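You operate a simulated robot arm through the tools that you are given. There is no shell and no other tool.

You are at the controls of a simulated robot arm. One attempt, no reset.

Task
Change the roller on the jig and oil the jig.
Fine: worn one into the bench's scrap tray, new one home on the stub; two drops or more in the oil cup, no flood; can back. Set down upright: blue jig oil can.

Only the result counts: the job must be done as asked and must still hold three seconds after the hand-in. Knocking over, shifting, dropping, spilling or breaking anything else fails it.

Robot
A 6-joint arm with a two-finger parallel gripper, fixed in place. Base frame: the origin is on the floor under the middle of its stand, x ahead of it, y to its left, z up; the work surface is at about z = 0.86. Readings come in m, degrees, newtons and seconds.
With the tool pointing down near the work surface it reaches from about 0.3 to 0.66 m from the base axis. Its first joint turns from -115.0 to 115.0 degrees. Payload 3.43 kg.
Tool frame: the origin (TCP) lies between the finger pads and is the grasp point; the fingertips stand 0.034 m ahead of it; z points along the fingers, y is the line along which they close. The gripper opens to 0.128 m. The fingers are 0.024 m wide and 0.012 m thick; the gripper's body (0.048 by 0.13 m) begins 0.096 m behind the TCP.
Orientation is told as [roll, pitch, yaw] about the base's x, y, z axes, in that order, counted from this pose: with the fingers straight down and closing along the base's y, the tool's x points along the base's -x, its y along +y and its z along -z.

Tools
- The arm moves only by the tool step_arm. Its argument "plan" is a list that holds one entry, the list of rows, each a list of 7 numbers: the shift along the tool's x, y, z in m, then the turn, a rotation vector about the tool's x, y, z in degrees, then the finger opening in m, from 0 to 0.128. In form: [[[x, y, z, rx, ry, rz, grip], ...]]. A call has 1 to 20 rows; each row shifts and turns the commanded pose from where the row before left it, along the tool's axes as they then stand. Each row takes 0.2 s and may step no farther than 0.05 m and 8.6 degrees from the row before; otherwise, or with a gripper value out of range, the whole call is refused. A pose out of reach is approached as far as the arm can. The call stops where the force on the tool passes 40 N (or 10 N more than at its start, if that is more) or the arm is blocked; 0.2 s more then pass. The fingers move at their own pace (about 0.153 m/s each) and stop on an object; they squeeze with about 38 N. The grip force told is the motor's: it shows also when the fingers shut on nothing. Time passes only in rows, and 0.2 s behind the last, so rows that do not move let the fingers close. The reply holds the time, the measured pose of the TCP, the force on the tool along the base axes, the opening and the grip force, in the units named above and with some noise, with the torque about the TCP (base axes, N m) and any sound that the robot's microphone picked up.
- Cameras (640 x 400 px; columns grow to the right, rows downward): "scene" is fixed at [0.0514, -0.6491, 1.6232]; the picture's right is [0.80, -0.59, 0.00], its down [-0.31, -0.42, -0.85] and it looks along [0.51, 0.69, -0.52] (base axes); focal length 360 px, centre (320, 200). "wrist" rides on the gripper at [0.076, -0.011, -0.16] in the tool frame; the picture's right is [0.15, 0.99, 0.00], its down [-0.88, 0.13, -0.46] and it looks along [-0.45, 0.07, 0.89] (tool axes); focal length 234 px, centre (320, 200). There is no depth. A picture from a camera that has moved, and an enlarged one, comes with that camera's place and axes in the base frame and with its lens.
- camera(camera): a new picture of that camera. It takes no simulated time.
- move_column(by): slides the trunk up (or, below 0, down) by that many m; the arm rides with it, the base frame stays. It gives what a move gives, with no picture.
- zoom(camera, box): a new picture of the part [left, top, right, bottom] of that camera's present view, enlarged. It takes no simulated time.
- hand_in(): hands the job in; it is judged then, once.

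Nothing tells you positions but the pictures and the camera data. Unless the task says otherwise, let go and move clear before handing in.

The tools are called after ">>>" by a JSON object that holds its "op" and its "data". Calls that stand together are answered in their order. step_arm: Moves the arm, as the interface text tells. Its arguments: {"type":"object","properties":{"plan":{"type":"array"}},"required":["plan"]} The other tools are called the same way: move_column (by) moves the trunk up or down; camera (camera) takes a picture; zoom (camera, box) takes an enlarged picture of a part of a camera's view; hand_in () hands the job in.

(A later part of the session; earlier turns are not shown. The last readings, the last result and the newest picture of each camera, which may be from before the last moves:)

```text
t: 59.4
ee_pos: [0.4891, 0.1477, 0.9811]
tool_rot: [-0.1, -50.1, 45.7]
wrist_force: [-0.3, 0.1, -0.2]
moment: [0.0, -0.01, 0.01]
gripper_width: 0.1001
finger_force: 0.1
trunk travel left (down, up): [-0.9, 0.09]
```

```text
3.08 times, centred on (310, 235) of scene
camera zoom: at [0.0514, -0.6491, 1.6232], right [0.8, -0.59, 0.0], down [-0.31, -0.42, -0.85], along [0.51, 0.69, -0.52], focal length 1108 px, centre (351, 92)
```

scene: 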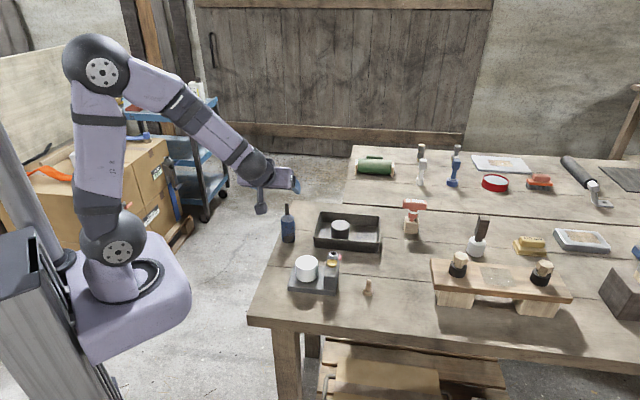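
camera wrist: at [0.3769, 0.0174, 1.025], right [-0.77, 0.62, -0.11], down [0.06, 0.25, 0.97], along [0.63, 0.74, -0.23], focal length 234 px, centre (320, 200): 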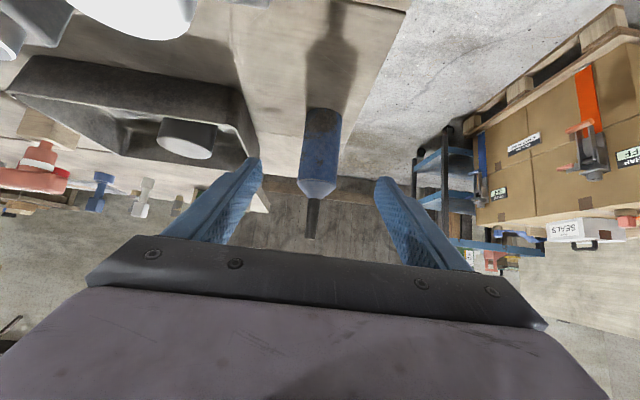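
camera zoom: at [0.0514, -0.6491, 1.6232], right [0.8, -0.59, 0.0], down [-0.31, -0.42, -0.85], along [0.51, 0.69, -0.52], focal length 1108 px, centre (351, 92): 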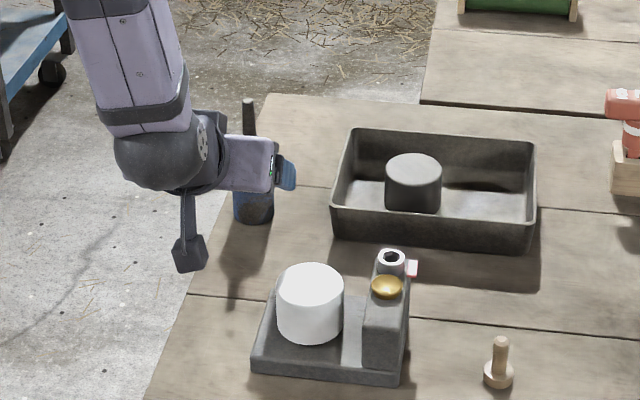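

>>> {"op": "zoom", "data": {"camera": "wrist", "box": [280, 95, 360, 245]}}

>>> {"op": "zoom", "data": {"camera": "wrist", "box": [240, 100, 400, 240]}}

```text
2.67 times, centred on (320, 170) of wrist
camera zoom: at [0.3769, 0.0174, 1.025], right [-0.77, 0.62, -0.11], down [0.06, 0.25, 0.97], along [0.63, 0.74, -0.23], focal length 624 px, centre (320, 280)
```

zoom: 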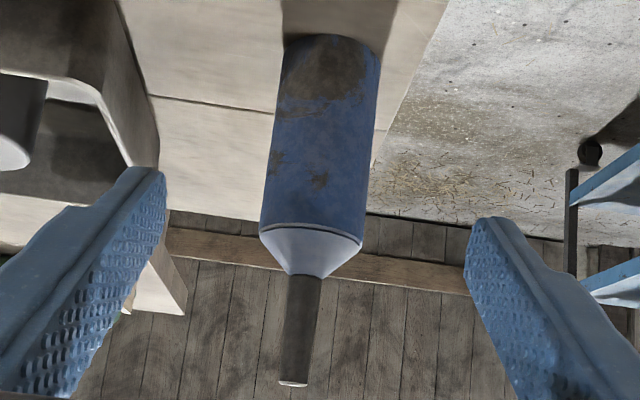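

```text
2.86 times, centred on (320, 170) of wrist
camera zoom: at [0.3769, 0.0174, 1.025], right [-0.77, 0.62, -0.11], down [0.06, 0.25, 0.97], along [0.63, 0.74, -0.23], focal length 669 px, centre (320, 286)
```

zoom: 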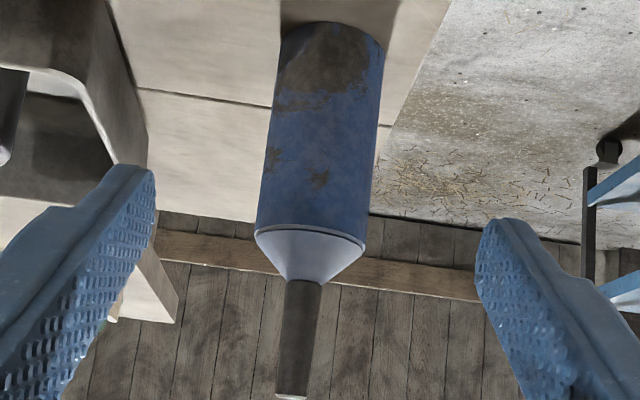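

The can is within 1 mm of the approach line. Narrowing the opening to 80 mm and advancing around it along the tool axis.

>>> {"op": "step_arm", "data": {"plan": [[[0, 0.0008, 0, 0, 0, 0, 0.08], [0, 0, 0.03, 0, 0, 0, 0.08], [0, 0, 0.03, 0, 0, 0, 0.08], [0, 0, 0.03, 0, 0, 0, 0.08], [0, 0, 0, 0, 0, 0, 0.08]]]}}

>>> {"op": "zoom", "data": {"camera": "wrist", "box": [240, 80, 400, 240]}}

>>> {"op": "zoom", "data": {"camera": "scene", "box": [230, 170, 390, 300]}}

```text
t: 60.6
ee_pos: [0.5347, 0.1976, 0.9217]
tool_rot: [-0.1, -50.0, 45.6]
wrist_force: [-0.7, 0.5, 0.1]
moment: [0.0, 0.02, 0.0]
gripper_width: 0.08
finger_force: 0.0
trunk travel left (down, up): [-0.9, 0.09]
```

```text
2.50 times, centred on (320, 160) of wrist
camera zoom: at [0.4239, 0.0673, 0.9669], right [-0.77, 0.62, -0.11], down [0.06, 0.25, 0.97], along [0.63, 0.74, -0.23], focal length 585 px, centre (320, 300)
```

zoom: 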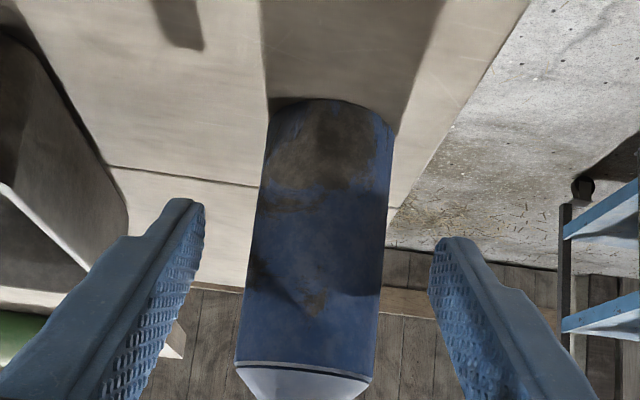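

```text
3.08 times, centred on (310, 235) of scene
camera zoom: at [0.0514, -0.6491, 1.6232], right [0.8, -0.59, 0.0], down [-0.31, -0.42, -0.85], along [0.51, 0.69, -0.52], focal length 1108 px, centre (351, 92)
```

zoom: 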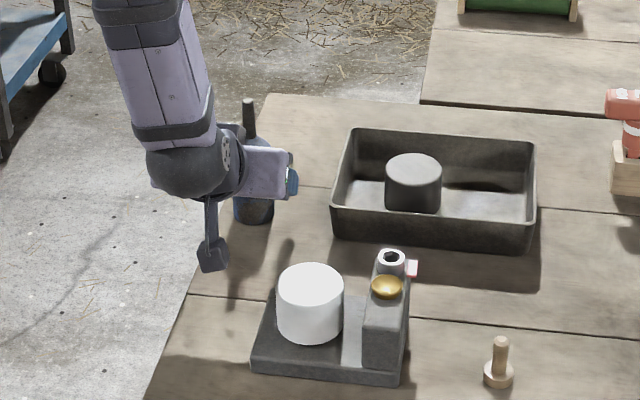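

Clearances look fine all round. Advancing the last 27 mm.

>>> {"op": "step_arm", "data": {"plan": [[[0, 0, 0.0135, 0, 0, 0, 0.08], [0, 0, 0.0135, 0, 0, 0, 0.08], [0, 0, 0, 0, 0, 0, 0.08]]]}}

>>> {"op": "camera", "data": {"camera": "wrist"}}

>>> {"op": "zoom", "data": {"camera": "scene", "box": [265, 190, 345, 260]}}

```text
t: 61.4
ee_pos: [0.5496, 0.2115, 0.905]
tool_rot: [0.1, -50.0, 45.6]
wrist_force: [-0.1, -0.2, -0.6]
moment: [0.04, -0.01, 0.02]
gripper_width: 0.08
finger_force: 0.0
trunk travel left (down, up): [-0.9, 0.09]
```

```text
taken
camera wrist: at [0.4382, 0.082, 0.9496], right [-0.77, 0.62, -0.11], down [0.06, 0.25, 0.97], along [0.63, 0.74, -0.23], focal length 234 px, centre (320, 200)
```

wrist: 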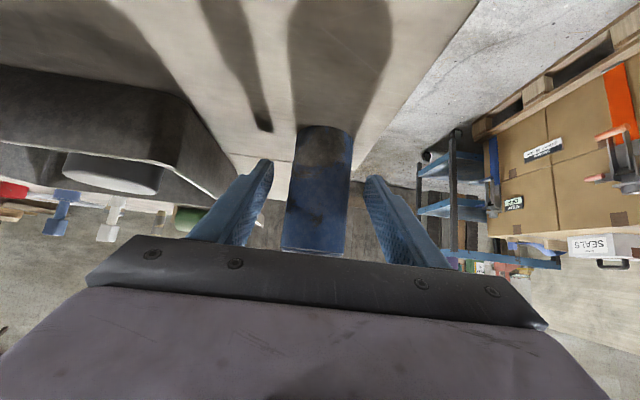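

```text
5.71 times, centred on (305, 225) of scene
camera zoom: at [0.0514, -0.6491, 1.6232], right [0.8, -0.59, 0.0], down [-0.31, -0.42, -0.85], along [0.51, 0.69, -0.52], focal length 2057 px, centre (406, 57)
```

zoom: 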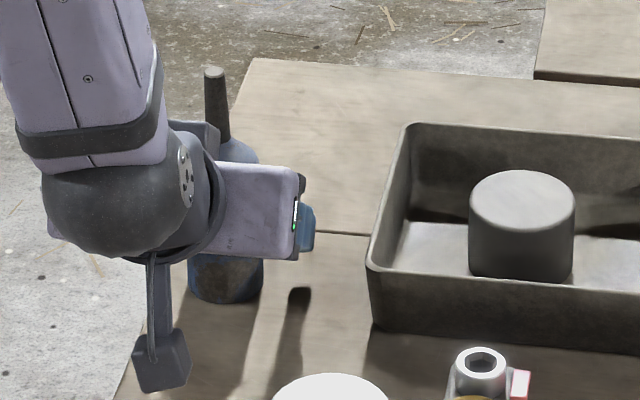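

Fingers straddle the can. Closing in stages so it isn't bumped.

>>> {"op": "step_arm", "data": {"plan": [[[0, 0, 0, 0, 0, 0, 0.06], [0, 0, 0, 0, 0, 0, 0.052], [0, 0, 0, 0, 0, 0, 0.048], [0, 0, 0, 0, 0, 0, 0.045], [0, 0, 0, 0, 0, 0, 0.042], [0, 0, 0, 0, 0, 0, 0.038], [0, 0, 0, 0, 0, 0, 0.035]]]}}

>>> {"op": "camera", "data": {"camera": "wrist"}}

>>> {"op": "zoom", "data": {"camera": "scene", "box": [265, 190, 345, 260]}}

```text
t: 63.0
ee_pos: [0.5498, 0.2113, 0.9044]
tool_rot: [-0.1, -50.0, 45.6]
wrist_force: [1.7, -0.6, -0.5]
moment: [-0.02, -0.02, 0.0]
gripper_width: 0.0454
finger_force: 38.4
trunk travel left (down, up): [-0.9, 0.09]
```

```text
taken
camera wrist: at [0.4382, 0.082, 0.9496], right [-0.77, 0.62, -0.11], down [0.06, 0.25, 0.97], along [0.63, 0.74, -0.23], focal length 234 px, centre (320, 200)
```

wrist: 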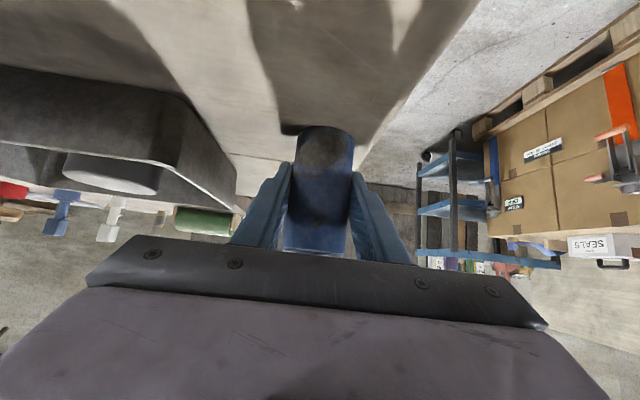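

```text
5.71 times, centred on (305, 225) of scene
camera zoom: at [0.0514, -0.6491, 1.6232], right [0.8, -0.59, 0.0], down [-0.31, -0.42, -0.85], along [0.51, 0.69, -0.52], focal length 2057 px, centre (406, 57)
```

zoom: 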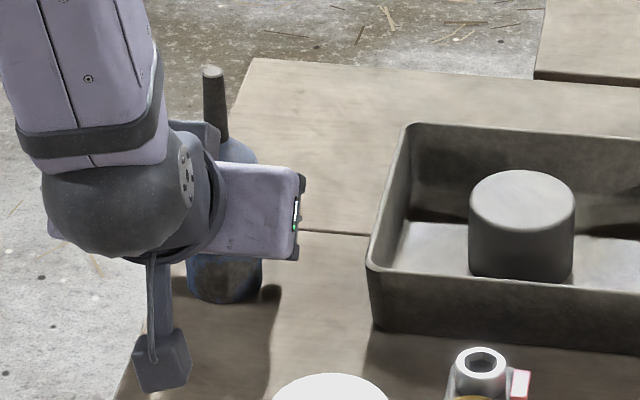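

Gripped at 45.4 mm. Lifting straight up.

>>> {"op": "step_arm", "data": {"plan": [[[-0.00766, 0, -0.00643, 0, 0, 0, 0.035], [-0.0153, 0, -0.01286, 0, 0, 0, 0.035], [0, 0, 0, 0, 0, 0, 0.035]]]}}

>>> {"op": "zoom", "data": {"camera": "scene", "box": [265, 190, 345, 260]}}

```text
t: 63.8
ee_pos: [0.55, 0.2119, 0.9354]
tool_rot: [0.1, -49.9, 45.6]
wrist_force: [-1.1, -0.3, -3.1]
moment: [0.02, 0.05, -0.01]
gripper_width: 0.045
finger_force: 37.9
trunk travel left (down, up): [-0.9, 0.09]
```

```text
5.71 times, centred on (305, 225) of scene
camera zoom: at [0.0514, -0.6491, 1.6232], right [0.8, -0.59, 0.0], down [-0.31, -0.42, -0.85], along [0.51, 0.69, -0.52], focal length 2057 px, centre (406, 57)
```

zoom: 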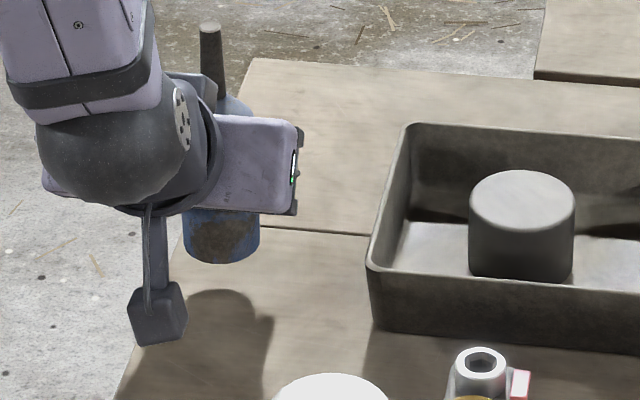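

Lifted cleanly, weight about 3 N. I'll raise it well up, then carry it toward the jig while still upright.

>>> {"op": "step_arm", "data": {"plan": [[[-0.0276, 0, -0.02315, 0, 0, 0, 0.035], [-0.0276, 0, -0.02315, 0, 0, 0, 0.035], [-0.0276, 0, -0.02315, 0, 0, 0, 0.035], [-0.0276, 0, -0.02315, 0, 0, 0, 0.035], [-0.0276, 0, -0.02315, 0, 0, 0, 0.035], [0.0122, -0.0326, -0.0146, 0, 0, 0, 0.035], [0.0122, -0.0326, -0.0146, 0, 0, 0, 0.035], [0.0122, -0.0326, -0.0146, 0, 0, 0, 0.035], [0.0122, -0.0326, -0.0146, 0, 0, 0, 0.035], [0.0122, -0.0326, -0.0146, 0, 0, 0, 0.035], [0, 0, 0, 0, 0, 0, 0.035]]]}}

>>> {"op": "camera", "data": {"camera": "scene"}}

```text
t: 66.2
ee_pos: [0.5995, 0.0315, 1.1163]
tool_rot: [0.0, -49.9, 45.7]
wrist_force: [-0.4, -0.4, -1.9]
moment: [0.02, -0.01, 0.0]
gripper_width: 0.0449
finger_force: 38.0
trunk travel left (down, up): [-0.9, 0.09]
```

```text
taken
```

scene: 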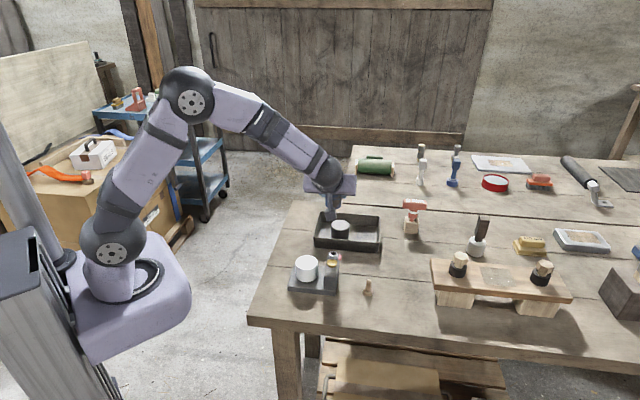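

Steady. Now rotating the tool about the vertical toward the jig's right side, keeping the can upright.

>>> {"op": "step_arm", "data": {"plan": [[[0, 0, 0, 6.174, 0, 5.183, 0.035], [0, 0, 0, 6.174, 0, 5.183, 0.035], [0, 0, 0, 6.174, 0, 5.183, 0.035], [0, 0, 0, 6.174, 0, 5.183, 0.035], [0, 0, 0, 6.174, 0, 5.183, 0.035], [0, 0, 0, 0, 0, 0, 0.035]]]}}

>>> {"op": "camera", "data": {"camera": "scene"}}

```text
t: 67.6
ee_pos: [0.5996, 0.0292, 1.1153]
tool_rot: [0.1, -49.8, 5.4]
wrist_force: [-0.1, 0.5, -2.8]
moment: [-0.02, 0.02, 0.04]
gripper_width: 0.045
finger_force: 38.2
trunk travel left (down, up): [-0.9, 0.09]
```

```text
taken
```

scene: 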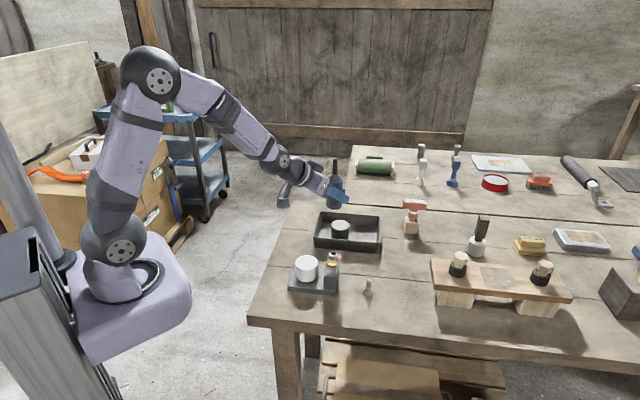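

>>> {"op": "step_arm", "data": {"plan": [[[0, 0, 0, 6.174, 0, 5.183, 0.035], [0, 0, 0, 6.174, 0, 5.183, 0.035], [0, 0, 0, 6.174, 0, 5.183, 0.035], [0, 0, 0, 6.174, 0, 5.183, 0.035], [0, 0, 0, 6.174, 0, 5.183, 0.035], [0, 0, 0, 0, 0, 0, 0.035]]]}}

>>> {"op": "camera", "data": {"camera": "scene"}}

>>> {"op": "zoom", "data": {"camera": "scene", "box": [260, 130, 400, 310]}}

```text
t: 69.0
ee_pos: [0.6003, 0.029, 1.1156]
tool_rot: [0.1, -49.9, 5.4]
wrist_force: [0.2, 0.6, -2.8]
moment: [0.01, 0.03, -0.03]
gripper_width: 0.0452
finger_force: 38.4
out of reach, approached as far as the arm can: row 1, 2, 3, 4, 5
trunk travel left (down, up): [-0.9, 0.09]
```

```text
taken
```

scene: 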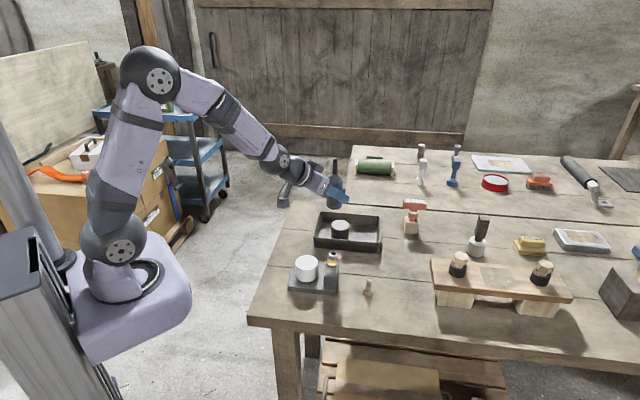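

```text
2.22 times, centred on (330, 220) of scene
camera zoom: at [0.0514, -0.6491, 1.6232], right [0.8, -0.59, 0.0], down [-0.31, -0.42, -0.85], along [0.51, 0.69, -0.52], focal length 800 px, centre (298, 156)
```

zoom: 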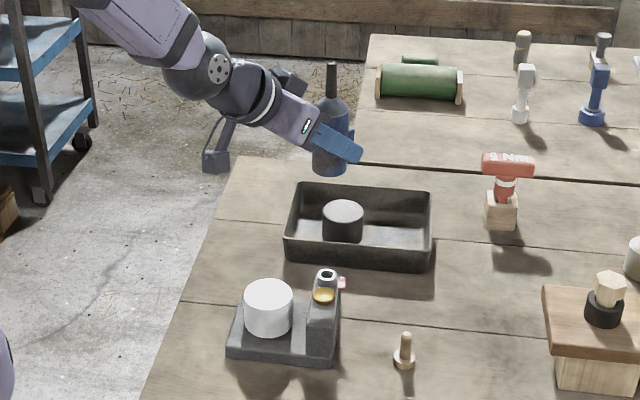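

Turning further fails here because the tool axis lines up with the forearm (a singular pose). I'll steepen the tool first, then turn past it; the can only leans, staying well short of pouring.

>>> {"op": "step_arm", "data": {"plan": [[[0, 0, 0, 0, 7, 0, 0.035], [0, 0, 0, 0, 7, 0, 0.035], [0, 0, 0, 0, 7, 0, 0.035], [0, 0, 0, 0, 7, 0, 0.035], [0, 0, 0, 0, 7, 0, 0.035], [0, 0, 0, 0, 0, 0, 0.035]]]}}

>>> {"op": "zoom", "data": {"camera": "scene", "box": [220, 120, 400, 300]}}

```text
t: 70.4
ee_pos: [0.6019, 0.0475, 1.1193]
tool_rot: [4.5, -42.4, 5.7]
wrist_force: [0.4, -0.1, -2.5]
moment: [0.03, 0.01, 0.0]
gripper_width: 0.045
finger_force: 37.6
out of reach, approached as far as the arm can: row 1, 2, 3, 4, 5
trunk travel left (down, up): [-0.9, 0.09]
```

```text
2.22 times, centred on (310, 210) of scene
camera zoom: at [0.0514, -0.6491, 1.6232], right [0.8, -0.59, 0.0], down [-0.31, -0.42, -0.85], along [0.51, 0.69, -0.52], focal length 800 px, centre (342, 178)
```

zoom: 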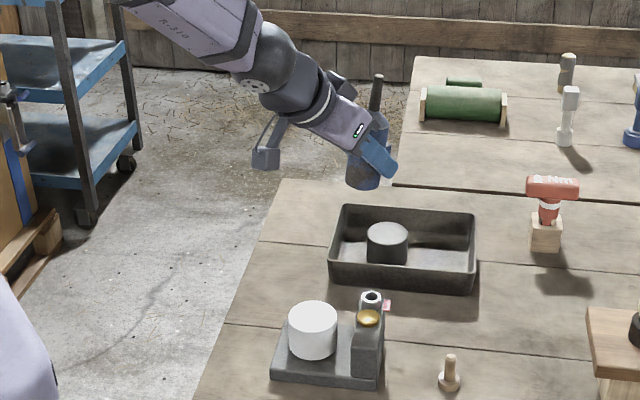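

The arm looks stuck in a local joint configuration. I'll test with a null row to learn whether the commanded pose has run ahead of the arm.

>>> {"op": "step_arm", "data": {"plan": [[[0, 0, 0, 0, 0, 0, 0.035]]]}}

```text
t: 70.8
ee_pos: [0.6018, 0.0485, 1.1188]
tool_rot: [4.5, -42.5, 5.6]
wrist_force: [-0.3, 0.0, -2.1]
moment: [0.0, 0.0, 0.04]
gripper_width: 0.0449
finger_force: 37.9
trunk travel left (down, up): [-0.9, 0.09]
```

Null rows are fine, so the command follows the arm. I'll turn back the other way to free that joint.

>>> {"op": "step_arm", "data": {"plan": [[[0, 0, 0, -5.44, 0, -5.94, 0.035], [0, 0, 0, -5.44, 0, -5.94, 0.035], [0, 0, 0, -5.44, 0, -5.94, 0.035], [0, 0, 0, 0, 0, 0, 0.035]]]}}

>>> {"op": "camera", "data": {"camera": "scene"}}

```text
t: 71.8
ee_pos: [0.6025, 0.0489, 1.1191]
tool_rot: [4.0, -43.9, 30.2]
wrist_force: [-0.8, -0.4, -2.6]
moment: [0.0, 0.02, 0.0]
gripper_width: 0.045
finger_force: 37.6
trunk travel left (down, up): [-0.9, 0.09]
```

```text
taken
```

scene: 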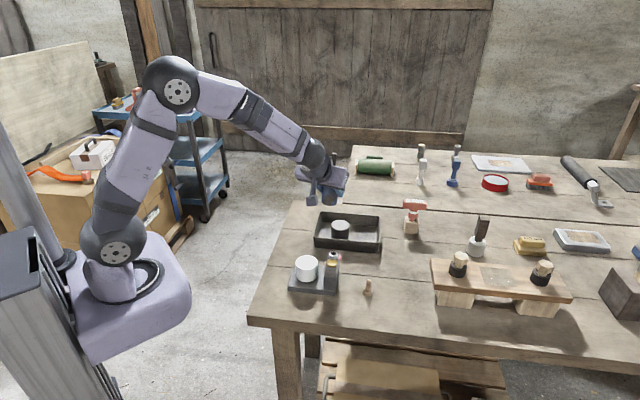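

Free again at heading 30°. Steepening the tool here.

>>> {"op": "step_arm", "data": {"plan": [[[0, 0, 0, 0, 7, 0, 0.035], [0, 0, 0, 0, 7, 0, 0.035], [0, 0, 0, 0, 7, 0, 0.035], [0, 0, 0, 0, 7, 0, 0.035], [0, 0, 0, 0, 0, 0, 0.035]]]}}

>>> {"op": "zoom", "data": {"camera": "scene", "box": [220, 120, 400, 300]}}

```text
t: 73.0
ee_pos: [0.6011, 0.0473, 1.1192]
tool_rot: [3.0, -15.9, 31.9]
wrist_force: [-0.7, 0.8, -3.1]
moment: [0.0, -0.04, -0.03]
gripper_width: 0.045
finger_force: 38.2
trunk travel left (down, up): [-0.9, 0.09]
```

```text
2.22 times, centred on (310, 210) of scene
camera zoom: at [0.0514, -0.6491, 1.6232], right [0.8, -0.59, 0.0], down [-0.31, -0.42, -0.85], along [0.51, 0.69, -0.52], focal length 800 px, centre (342, 178)
```

zoom: 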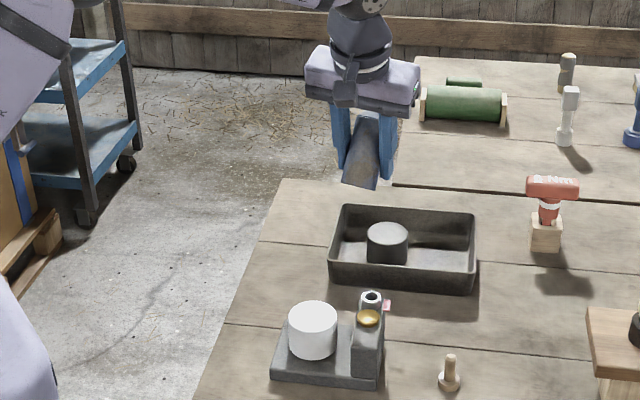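

Now removing the small sideways lean, then turning the heading to about −40° with the tool steep.

>>> {"op": "step_arm", "data": {"plan": [[[0, 0, 0, 3, 0, 0, 0.035], [0, 0, 0, 2.2, 0, 7.69, 0.035], [0, 0, 0, 2.2, 0, 7.69, 0.035], [0, 0, 0, 2.2, 0, 7.69, 0.035], [0, 0, 0, 2.2, 0, 7.69, 0.035], [0, 0, 0, 2.2, 0, 7.69, 0.035], [0, 0, 0, 2.2, 0, 7.69, 0.035], [0, 0, 0, 2.2, 0, 7.69, 0.035], [0, 0, 0, 2.2, 0, 7.69, 0.035], [0, 0, 0, 2.2, 0, 7.69, 0.035], [0, 0, 0, 0, 0, 0, 0.035]]]}}

>>> {"op": "camera", "data": {"camera": "scene"}}

```text
t: 75.4
ee_pos: [0.6016, 0.0484, 1.1186]
tool_rot: [0.0, -15.9, -40.0]
wrist_force: [0.5, 0.1, -2.6]
moment: [0.01, 0.0, 0.0]
gripper_width: 0.0451
finger_force: 38.4
trunk travel left (down, up): [-0.9, 0.09]
```

```text
taken
```

scene: 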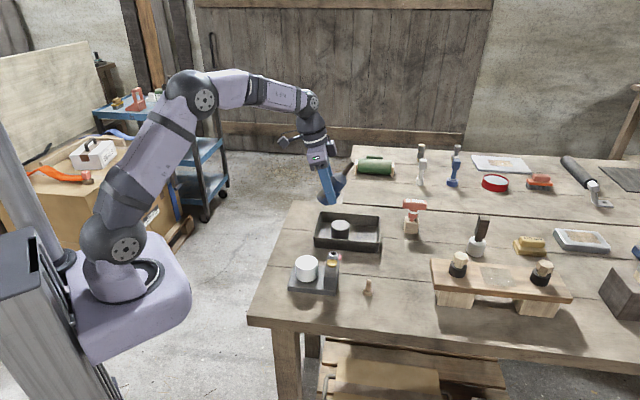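

Past the singular region. Moving the can over to the jig's right side, then laying the tool flatter.

>>> {"op": "step_arm", "data": {"plan": [[[-0.0235, -0.0265, 0.0067, 0, 0, 0, 0.035], [-0.0235, -0.0265, 0.0067, 0, 0, 0, 0.035], [-0.0235, -0.0265, 0.0067, 0, 0, 0, 0.035], [-0.0235, -0.0265, 0.0067, 0, 0, 0, 0.035], [0, 0, 0, 0, -7, 0, 0.035], [0, 0, 0, 0, -7, 0, 0.035], [0, 0, 0, 0, -7, 0, 0.035], [0, 0, 0, 0, -7, 0, 0.035], [0, 0, 0, 0, -7, 0, 0.035], [0, 0, 0, 0, -7, 0, 0.035], [0, 0, 0, 0, 0, 0, 0.035]]]}}

>>> {"op": "camera", "data": {"camera": "scene"}}

>>> {"op": "zoom", "data": {"camera": "scene", "box": [260, 120, 420, 310]}}

```text
t: 77.8
ee_pos: [0.6086, -0.0951, 1.1196]
tool_rot: [0.1, -57.9, -39.9]
wrist_force: [-0.2, 0.4, -2.7]
moment: [-0.02, 0.0, 0.0]
gripper_width: 0.0452
finger_force: 37.8
trunk travel left (down, up): [-0.9, 0.09]
```

```text
taken
```

scene: 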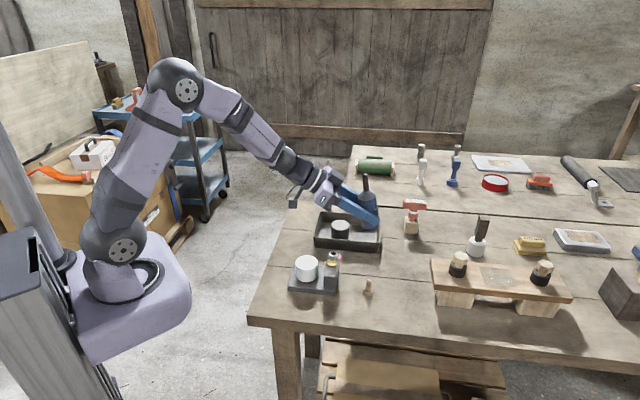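

```text
2.11 times, centred on (340, 215) of scene
camera zoom: at [0.0514, -0.6491, 1.6232], right [0.8, -0.59, 0.0], down [-0.31, -0.42, -0.85], along [0.51, 0.69, -0.52], focal length 758 px, centre (278, 168)
```

zoom: 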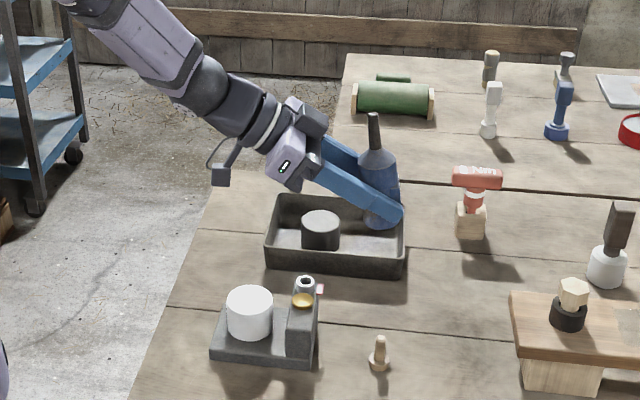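

The can is upright over the jig's right side. I'll steepen the tool again and roll it half a turn, which keeps the can's tilt under 80° (no pouring) while swinging the spout toward the cup side.

>>> {"op": "step_arm", "data": {"plan": [[[0, 0, 0, 0, 7.5, 0, 0.035], [0, 0, 0, 0, 7.5, 0, 0.035], [0, 0, 0, 0, 7.5, 0, 0.035], [0, 0, 0, 0, 7.5, 0, 0.035], [0, 0, 0, 0, 0, -8.5, 0.035], [0, 0, 0, 0, 0, -8.5, 0.035], [0, 0, 0, 0, 0, -8.5, 0.035], [0, 0, 0, 0, 0, -8.5, 0.035], [0, 0, 0, 0, 0, -8.5, 0.035], [0, 0, 0, 0, 0, -8.5, 0.035], [0, 0, 0, 0, 0, -8.5, 0.035], [0, 0, 0, 0, 0, 0, 0.035]]]}}

>>> {"op": "zoom", "data": {"camera": "scene", "box": [260, 120, 420, 310]}}

```text
t: 80.4
ee_pos: [0.6096, -0.0969, 1.1193]
tool_rot: [-24.6, -13.7, 22.6]
wrist_force: [0.5, -0.9, -2.3]
moment: [-0.02, 0.02, 0.01]
gripper_width: 0.0448
finger_force: 38.3
trunk travel left (down, up): [-0.9, 0.09]
```

```text
2.11 times, centred on (340, 215) of scene
camera zoom: at [0.0514, -0.6491, 1.6232], right [0.8, -0.59, 0.0], down [-0.31, -0.42, -0.85], along [0.51, 0.69, -0.52], focal length 758 px, centre (278, 168)
```

zoom: 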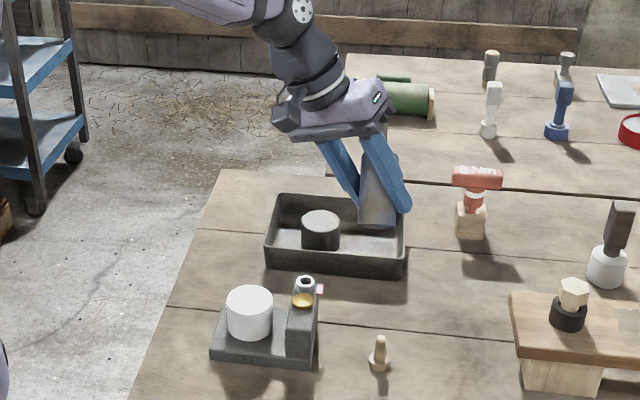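

Rolling smoothly. Continuing the rest of the half-turn.

>>> {"op": "step_arm", "data": {"plan": [[[0, 0, 0, 0, 0, -8.5, 0.035], [0, 0, 0, 0, 0, -8.5, 0.035], [0, 0, 0, 0, 0, -8.5, 0.035], [0, 0, 0, 0, 0, -8.5, 0.035], [0, 0, 0, 0, 0, -8.5, 0.035], [0, 0, 0, 0, 0, -8.5, 0.035], [0, 0, 0, 0, 0, -8.5, 0.035], [0, 0, 0, 0, 0, 0, 0.035]]]}}

>>> {"op": "zoom", "data": {"camera": "scene", "box": [260, 120, 420, 310]}}

```text
t: 82.2
ee_pos: [0.6092, -0.0957, 1.1189]
tool_rot: [-24.8, 13.2, 76.3]
wrist_force: [-0.2, 0.9, -2.1]
moment: [-0.01, -0.01, 0.0]
gripper_width: 0.045
finger_force: 37.5
trunk travel left (down, up): [-0.9, 0.09]
```

```text
2.11 times, centred on (340, 215) of scene
camera zoom: at [0.0514, -0.6491, 1.6232], right [0.8, -0.59, 0.0], down [-0.31, -0.42, -0.85], along [0.51, 0.69, -0.52], focal length 758 px, centre (278, 168)
```

zoom: 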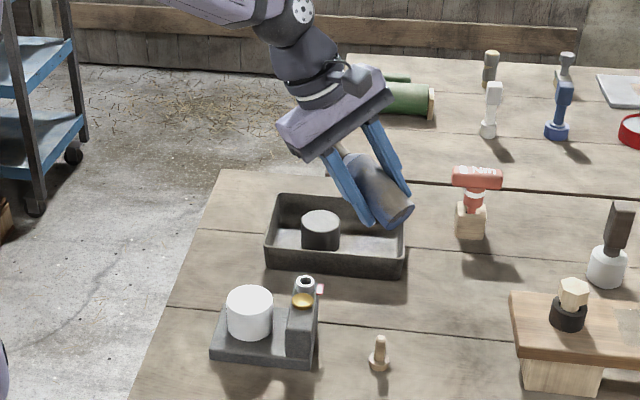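

>>> {"op": "step_arm", "data": {"plan": [[[0, 0, 0, 0, 0, -8.5, 0.035], [0, 0, 0, 0, 0, -8.5, 0.035], [0, 0, 0, 0, 0, -8.5, 0.035], [0, 0, 0, 0, 0, -8.5, 0.035], [0, 0, 0, 0, 0, -8.5, 0.035], [0, 0, 0, 0, 0, -8.5, 0.035], [0, 0, 0, 0, 0, -8.5, 0.035], [0, 0, 0, 0, 0, -1.5, 0.035], [0, 0, 0, 0, 0, 0, 0.035]]]}}

>>> {"op": "zoom", "data": {"camera": "scene", "box": [260, 120, 420, 310]}}

>>> {"op": "camera", "data": {"camera": "wrist"}}

```text
t: 84.2
ee_pos: [0.6098, -0.0954, 1.119]
tool_rot: [0.1, 27.9, 140.1]
wrist_force: [0.5, 0.4, -3.3]
moment: [-0.01, 0.01, 0.02]
gripper_width: 0.0449
finger_force: 38.0
trunk travel left (down, up): [-0.9, 0.09]
```

```text
2.11 times, centred on (340, 215) of scene
camera zoom: at [0.0514, -0.6491, 1.6232], right [0.8, -0.59, 0.0], down [-0.31, -0.42, -0.85], along [0.51, 0.69, -0.52], focal length 758 px, centre (278, 168)
```

zoom: 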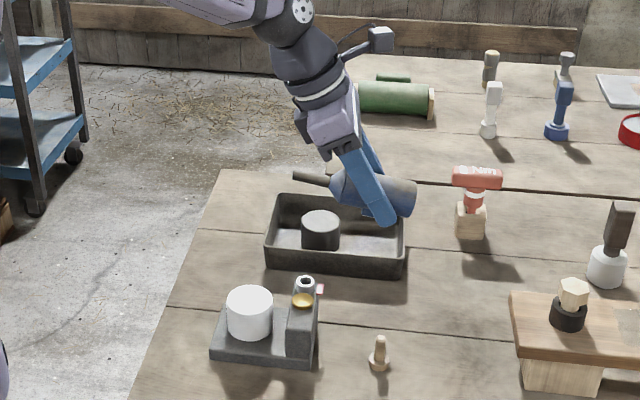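

```text
taken
camera wrist: at [0.6106, -0.0821, 1.2954], right [-0.53, -0.84, 0.07], down [-0.84, 0.54, -0.01], along [-0.03, -0.06, -1.0], focal length 234 px, centre (320, 200)
```

wrist: 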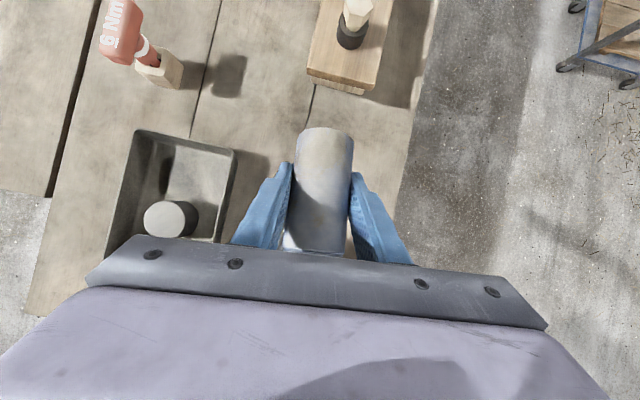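

The half-turn worked, and the spout now points back toward the jig at about 78° tilt. I'll measure the spout tip precisely.

>>> {"op": "zoom", "data": {"camera": "scene", "box": [315, 185, 375, 235]}}

>>> {"op": "zoom", "data": {"camera": "scene", "box": [318, 195, 338, 212]}}

>>> {"op": "zoom", "data": {"camera": "scene", "box": [320, 244, 350, 268]}}

```text
8.00 times, centred on (345, 210) of scene
camera zoom: at [0.0514, -0.6491, 1.6232], right [0.8, -0.59, 0.0], down [-0.31, -0.42, -0.85], along [0.51, 0.69, -0.52], focal length 2880 px, centre (120, 120)
```

zoom: 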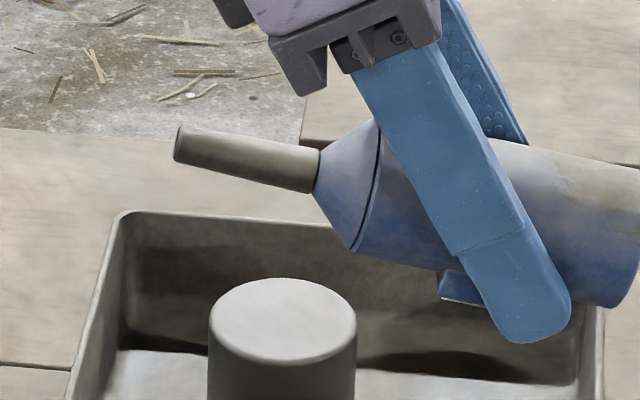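

```text
16.00 times, centred on (328, 204) of scene
camera zoom: at [0.0514, -0.6491, 1.6232], right [0.8, -0.59, 0.0], down [-0.31, -0.42, -0.85], along [0.51, 0.69, -0.52], focal length 5759 px, centre (192, 144)
```

zoom: 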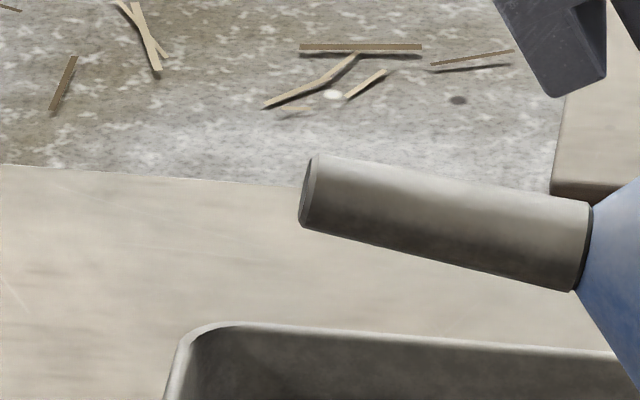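

```text
16.00 times, centred on (335, 256) of scene
camera zoom: at [0.0514, -0.6491, 1.6232], right [0.8, -0.59, 0.0], down [-0.31, -0.42, -0.85], along [0.51, 0.69, -0.52], focal length 5759 px, centre (80, -696)
```

zoom: 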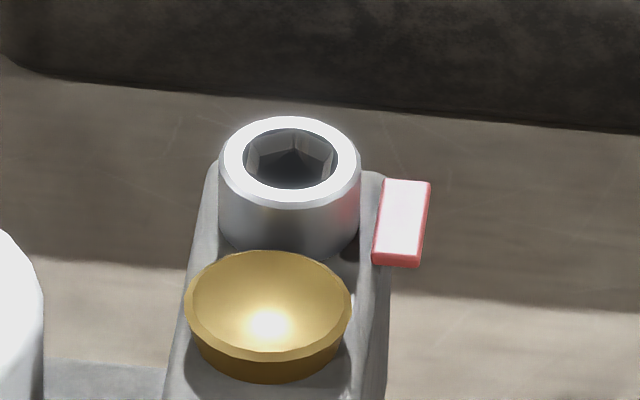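

Good agreement between the predicted and the seen tip position (within a few mm). Next I'll bring the tip above the cup, still at a non-pouring tilt and 6 cm up, and check alignment.

>>> {"op": "step_arm", "data": {"plan": [[[-0.0128, 0.0015, 0.0317, 0, 0, 0, 0.035], [-0.0128, 0.0015, 0.0317, 0, 0, 0, 0.035], [-0.0128, 0.0015, 0.0317, 0, 0, 0, 0.035], [-0.0129, 0.0015, 0.0316, 0, 0, 0, 0.035], [0, 0, 0, 0, 0, 0, 0.035]]]}}

>>> {"op": "zoom", "data": {"camera": "scene", "box": [300, 210, 380, 280]}}

>>> {"op": "zoom", "data": {"camera": "scene", "box": [260, 120, 420, 310]}}

```text
t: 85.4
ee_pos: [0.6163, -0.1089, 0.9836]
tool_rot: [0.0, 27.9, 140.0]
wrist_force: [-0.2, -0.7, -2.8]
moment: [-0.01, -0.02, -0.01]
gripper_width: 0.0449
finger_force: 37.9
trunk travel left (down, up): [-0.9, 0.09]
```

```text
5.71 times, centred on (340, 245) of scene
camera zoom: at [0.0514, -0.6491, 1.6232], right [0.8, -0.59, 0.0], down [-0.31, -0.42, -0.85], along [0.51, 0.69, -0.52], focal length 2057 px, centre (206, -57)
```

zoom: 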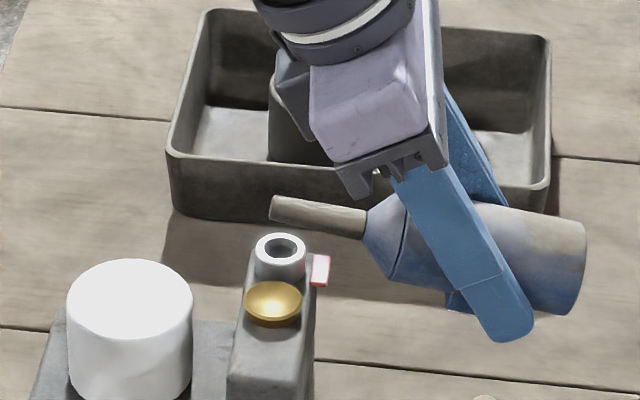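

```text
2.11 times, centred on (340, 215) of scene
camera zoom: at [0.0514, -0.6491, 1.6232], right [0.8, -0.59, 0.0], down [-0.31, -0.42, -0.85], along [0.51, 0.69, -0.52], focal length 758 px, centre (278, 168)
```

zoom: 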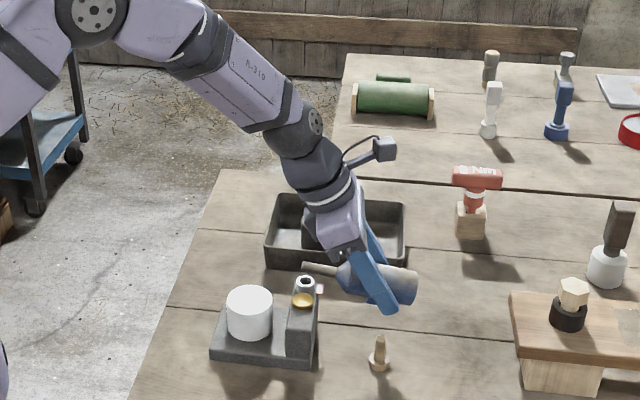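

The tip sits right above the cup in this view, matching the predicted position to about a millimetre. I'll tilt 10° more about the tip and lower to about 3 cm above the cup.

>>> {"op": "step_arm", "data": {"plan": [[[0.00518, 0, -0.00747, 0, 5, 0, 0.035], [0.00518, 0, -0.00747, 0, 5, 0, 0.035], [-0.0092, 0, 0.0118, 0, 0, 0, 0.035], [-0.0093, 0, 0.0118, 0, 0, 0, 0.035], [0, 0, 0, 0, 0, 0, 0.035]]]}}

>>> {"op": "zoom", "data": {"camera": "scene", "box": [300, 210, 380, 280]}}

>>> {"op": "zoom", "data": {"camera": "scene", "box": [320, 235, 352, 270]}}

```text
t: 86.6
ee_pos: [0.616, -0.1099, 0.9711]
tool_rot: [0.0, 37.9, 140.1]
wrist_force: [-0.2, 0.1, -2.2]
moment: [-0.02, -0.02, 0.02]
gripper_width: 0.0449
finger_force: 38.0
trunk travel left (down, up): [-0.9, 0.09]
```

```text
5.71 times, centred on (340, 245) of scene
camera zoom: at [0.0514, -0.6491, 1.6232], right [0.8, -0.59, 0.0], down [-0.31, -0.42, -0.85], along [0.51, 0.69, -0.52], focal length 2057 px, centre (206, -57)
```

zoom: 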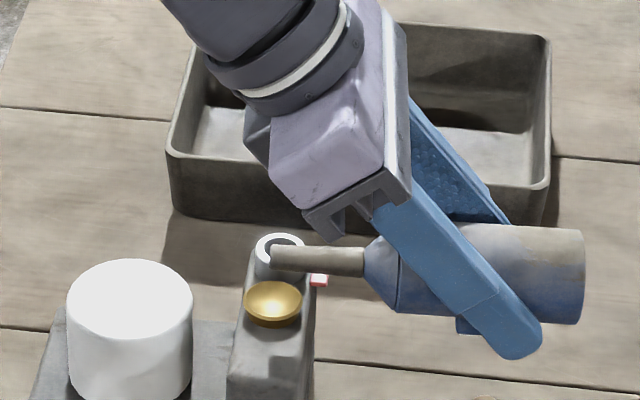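

```text
11.43 times, centred on (336, 252) of scene
camera zoom: at [0.0514, -0.6491, 1.6232], right [0.8, -0.59, 0.0], down [-0.31, -0.42, -0.85], along [0.51, 0.69, -0.52], focal length 4114 px, centre (137, -400)
```

zoom: 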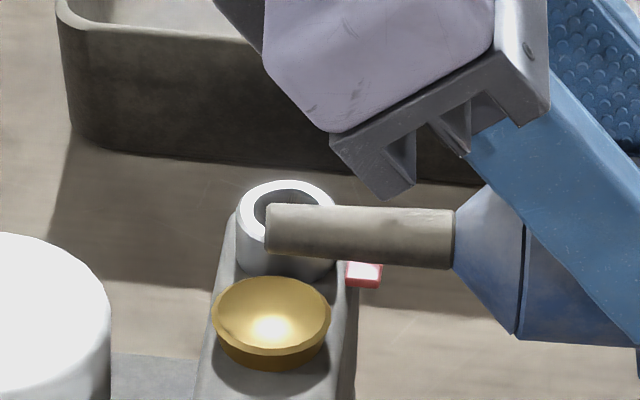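

Still well aligned. Tilting 7° more about the tip and closing the gap to about 1.4 cm.

>>> {"op": "step_arm", "data": {"plan": [[[0.00785, 0, -0.00996, 0, 7, 0, 0.035], [-0.0057, 0, 0.0057, 0, 0, 0, 0.035], [-0.0057, 0, 0.0057, 0, 0, 0, 0.035], [0, 0, 0, 0, 0, 0, 0.035]]]}}

>>> {"op": "zoom", "data": {"camera": "scene", "box": [300, 210, 380, 280]}}

>>> {"op": "zoom", "data": {"camera": "scene", "box": [320, 240, 352, 270]}}

```text
t: 87.6
ee_pos: [0.6188, -0.1112, 0.9692]
tool_rot: [-0.1, 44.9, 140.1]
wrist_force: [-0.3, -0.1, -1.8]
moment: [0.03, 0.0, -0.03]
gripper_width: 0.0452
finger_force: 38.7
trunk travel left (down, up): [-0.9, 0.09]
```

```text
5.71 times, centred on (340, 245) of scene
camera zoom: at [0.0514, -0.6491, 1.6232], right [0.8, -0.59, 0.0], down [-0.31, -0.42, -0.85], along [0.51, 0.69, -0.52], focal length 2057 px, centre (206, -57)
```

zoom: 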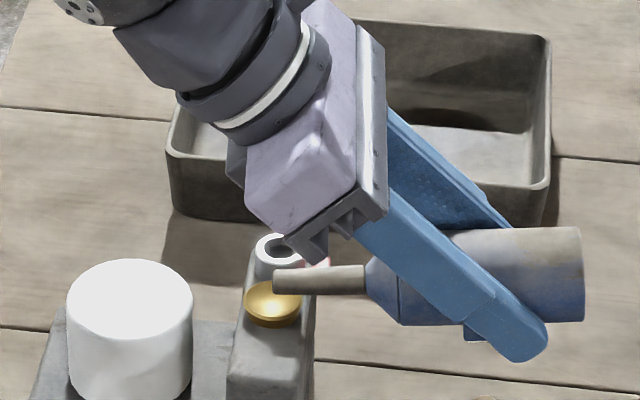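

```text
13.33 times, centred on (336, 255) of scene
camera zoom: at [0.0514, -0.6491, 1.6232], right [0.8, -0.59, 0.0], down [-0.31, -0.42, -0.85], along [0.51, 0.69, -0.52], focal length 4799 px, centre (107, -533)
```

zoom: 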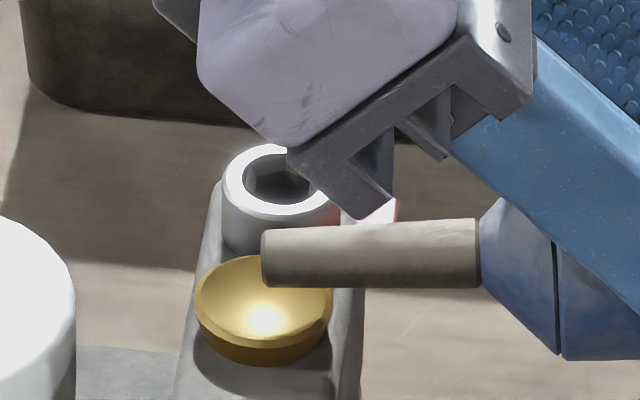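

The spout tip is right over the cup, nearly level (about 95°). Now tilting in 5° steps about the tip, listening for drops.

>>> {"op": "step_arm", "data": {"plan": [[[0.00518, 0, -0.00747, 0, 5, 0, 0.035], [0, 0, 0, 0, 0, 0, 0.035], [0, 0, 0, 0, 0, 0, 0.035]]]}}

>>> {"op": "zoom", "data": {"camera": "scene", "box": [320, 240, 352, 270]}}

```text
t: 88.4
ee_pos: [0.6156, -0.1102, 0.9764]
tool_rot: [0.0, 49.9, 140.1]
wrist_force: [0.0, 0.2, -1.8]
moment: [-0.02, -0.01, 0.0]
gripper_width: 0.045
finger_force: 38.4
trunk travel left (down, up): [-0.9, 0.09]
```

```text
13.33 times, centred on (336, 255) of scene
camera zoom: at [0.0514, -0.6491, 1.6232], right [0.8, -0.59, 0.0], down [-0.31, -0.42, -0.85], along [0.51, 0.69, -0.52], focal length 4799 px, centre (107, -533)
```

zoom: 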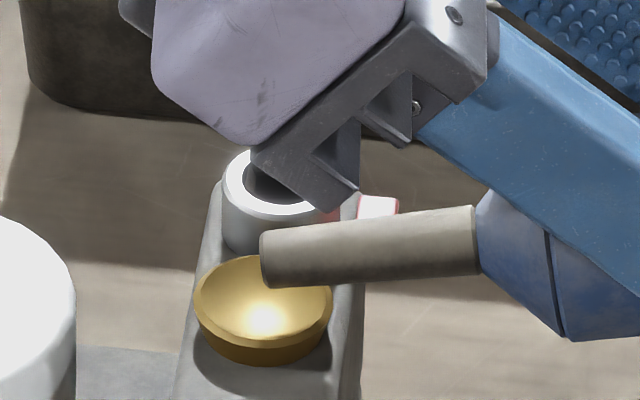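

No sound yet at about 100°. Another 5°.

>>> {"op": "step_arm", "data": {"plan": [[[0.00518, 0, -0.00747, 0, 5, 0, 0.035], [0, 0, 0, 0, 0, 0, 0.035], [0, 0, 0, 0, 0, 0, 0.035]]]}}

>>> {"op": "zoom", "data": {"camera": "scene", "box": [320, 240, 352, 270]}}

```text
t: 89.2
ee_pos: [0.6142, -0.1082, 0.9857]
tool_rot: [0.0, 54.8, 140.1]
wrist_force: [-0.4, -0.7, -1.3]
moment: [-0.04, -0.04, -0.01]
gripper_width: 0.0445
finger_force: 38.4
trunk travel left (down, up): [-0.9, 0.09]
```

```text
13.33 times, centred on (336, 255) of scene
camera zoom: at [0.0514, -0.6491, 1.6232], right [0.8, -0.59, 0.0], down [-0.31, -0.42, -0.85], along [0.51, 0.69, -0.52], focal length 4799 px, centre (107, -533)
```

zoom: 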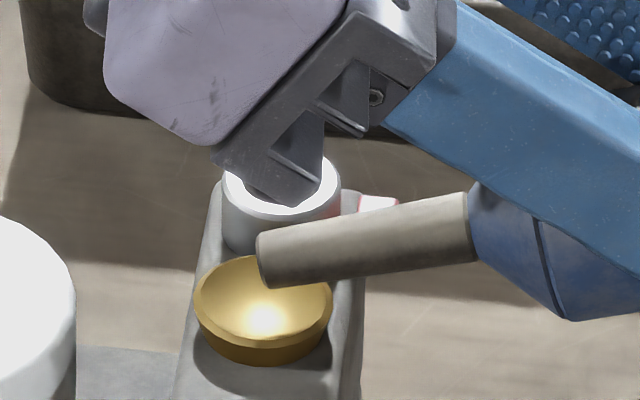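

Nothing yet at about 105°. Continuing carefully.

>>> {"op": "step_arm", "data": {"plan": [[[0.00518, 0, -0.00747, 0, 5, 0, 0.035], [0, 0, 0, 0, 0, 0, 0.035], [0, 0, 0, 0, 0, 0, 0.035]]]}}

>>> {"op": "zoom", "data": {"camera": "scene", "box": [320, 240, 352, 270]}}

```text
t: 90.0
ee_pos: [0.612, -0.1057, 0.9933]
tool_rot: [0.0, 59.9, 140.2]
wrist_force: [-0.1, 0.0, -2.7]
moment: [0.01, 0.01, 0.0]
gripper_width: 0.0449
finger_force: 38.3
trunk travel left (down, up): [-0.9, 0.09]
```

```text
13.33 times, centred on (336, 255) of scene
camera zoom: at [0.0514, -0.6491, 1.6232], right [0.8, -0.59, 0.0], down [-0.31, -0.42, -0.85], along [0.51, 0.69, -0.52], focal length 4799 px, centre (107, -533)
```

zoom: 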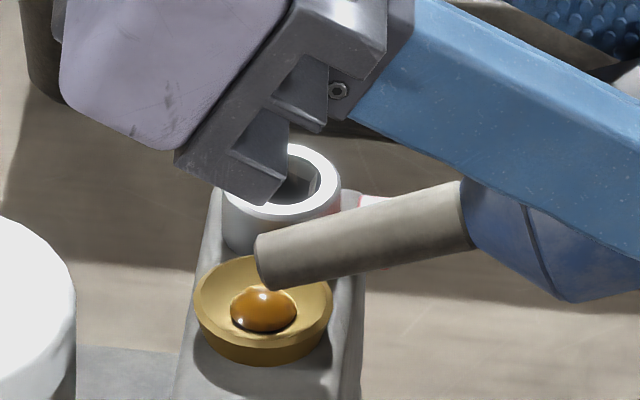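

An amber bead of oil has appeared in the cup, so it drips at about 110°. I'll wait briefly and watch how it grows.

>>> {"op": "step_arm", "data": {"plan": [[[0, 0, 0, 0, 0, 0, 0.035]]]}}

>>> {"op": "zoom", "data": {"camera": "scene", "box": [320, 240, 352, 270]}}

```text
t: 90.4
ee_pos: [0.6113, -0.1064, 0.9934]
tool_rot: [0.0, 59.9, 140.1]
wrist_force: [0.5, 0.0, -2.5]
moment: [0.01, 0.03, 0.03]
gripper_width: 0.0446
finger_force: 38.1
trunk travel left (down, up): [-0.9, 0.09]
```

```text
13.33 times, centred on (336, 255) of scene
camera zoom: at [0.0514, -0.6491, 1.6232], right [0.8, -0.59, 0.0], down [-0.31, -0.42, -0.85], along [0.51, 0.69, -0.52], focal length 4799 px, centre (107, -533)
```

zoom: 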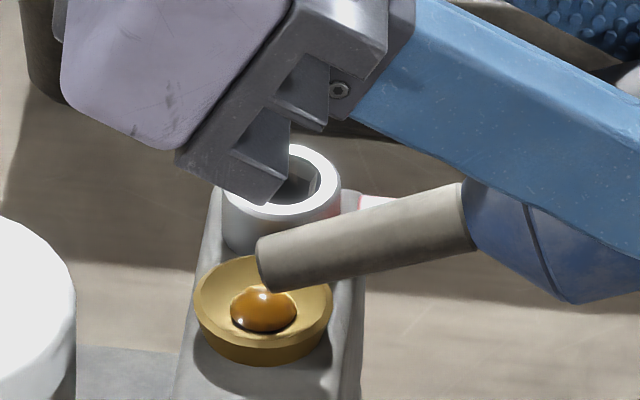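

Unchanged in 0.4 s; that looks like one drop. Waiting in short steps for the next.

>>> {"op": "step_arm", "data": {"plan": [[[0, 0, 0, 0, 0, 0, 0.035], [0, 0, 0, 0, 0, 0, 0.035]]]}}

>>> {"op": "zoom", "data": {"camera": "scene", "box": [320, 240, 352, 270]}}

```text
t: 91.0
ee_pos: [0.6112, -0.1064, 0.9939]
tool_rot: [0.0, 59.9, 140.2]
wrist_force: [-0.1, -0.6, -2.5]
moment: [-0.02, 0.01, 0.0]
gripper_width: 0.0448
finger_force: 37.4
trunk travel left (down, up): [-0.9, 0.09]
```

```text
13.33 times, centred on (336, 255) of scene
camera zoom: at [0.0514, -0.6491, 1.6232], right [0.8, -0.59, 0.0], down [-0.31, -0.42, -0.85], along [0.51, 0.69, -0.52], focal length 4799 px, centre (107, -533)
```

zoom: 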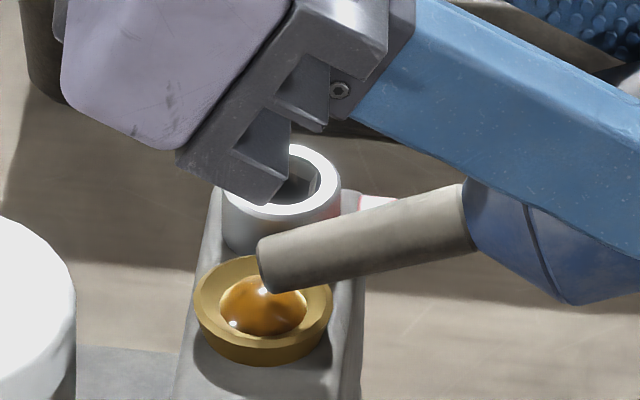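

The pool has grown again, so at least two drops are in and the cup is nowhere near full. Tilting back about the tip right away, staying over the cup.

>>> {"op": "step_arm", "data": {"plan": [[[-0.00958, 0, 0.01094, 0, -8, 0, 0.035], [-0.00958, 0, 0.01094, 0, -8, 0, 0.035], [0, 0, 0, 0, 0, 0, 0.035]]]}}

>>> {"op": "zoom", "data": {"camera": "scene", "box": [320, 240, 352, 270]}}

```text
t: 91.8
ee_pos: [0.6164, -0.1112, 0.9661]
tool_rot: [0.0, 43.7, 140.1]
wrist_force: [-0.6, -0.7, -2.1]
moment: [0.0, 0.01, 0.0]
gripper_width: 0.0442
finger_force: 38.0
trunk travel left (down, up): [-0.9, 0.09]
```

```text
13.33 times, centred on (336, 255) of scene
camera zoom: at [0.0514, -0.6491, 1.6232], right [0.8, -0.59, 0.0], down [-0.31, -0.42, -0.85], along [0.51, 0.69, -0.52], focal length 4799 px, centre (107, -533)
```

zoom: 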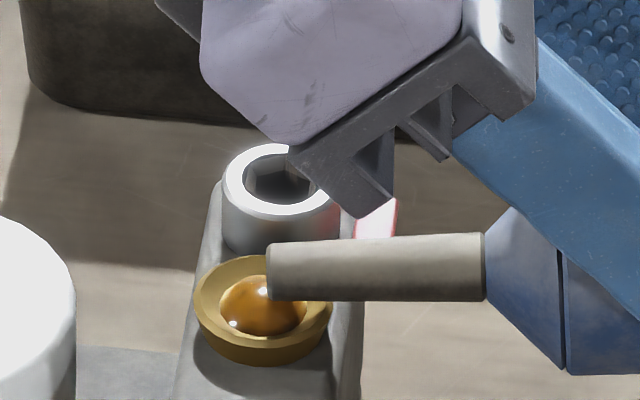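

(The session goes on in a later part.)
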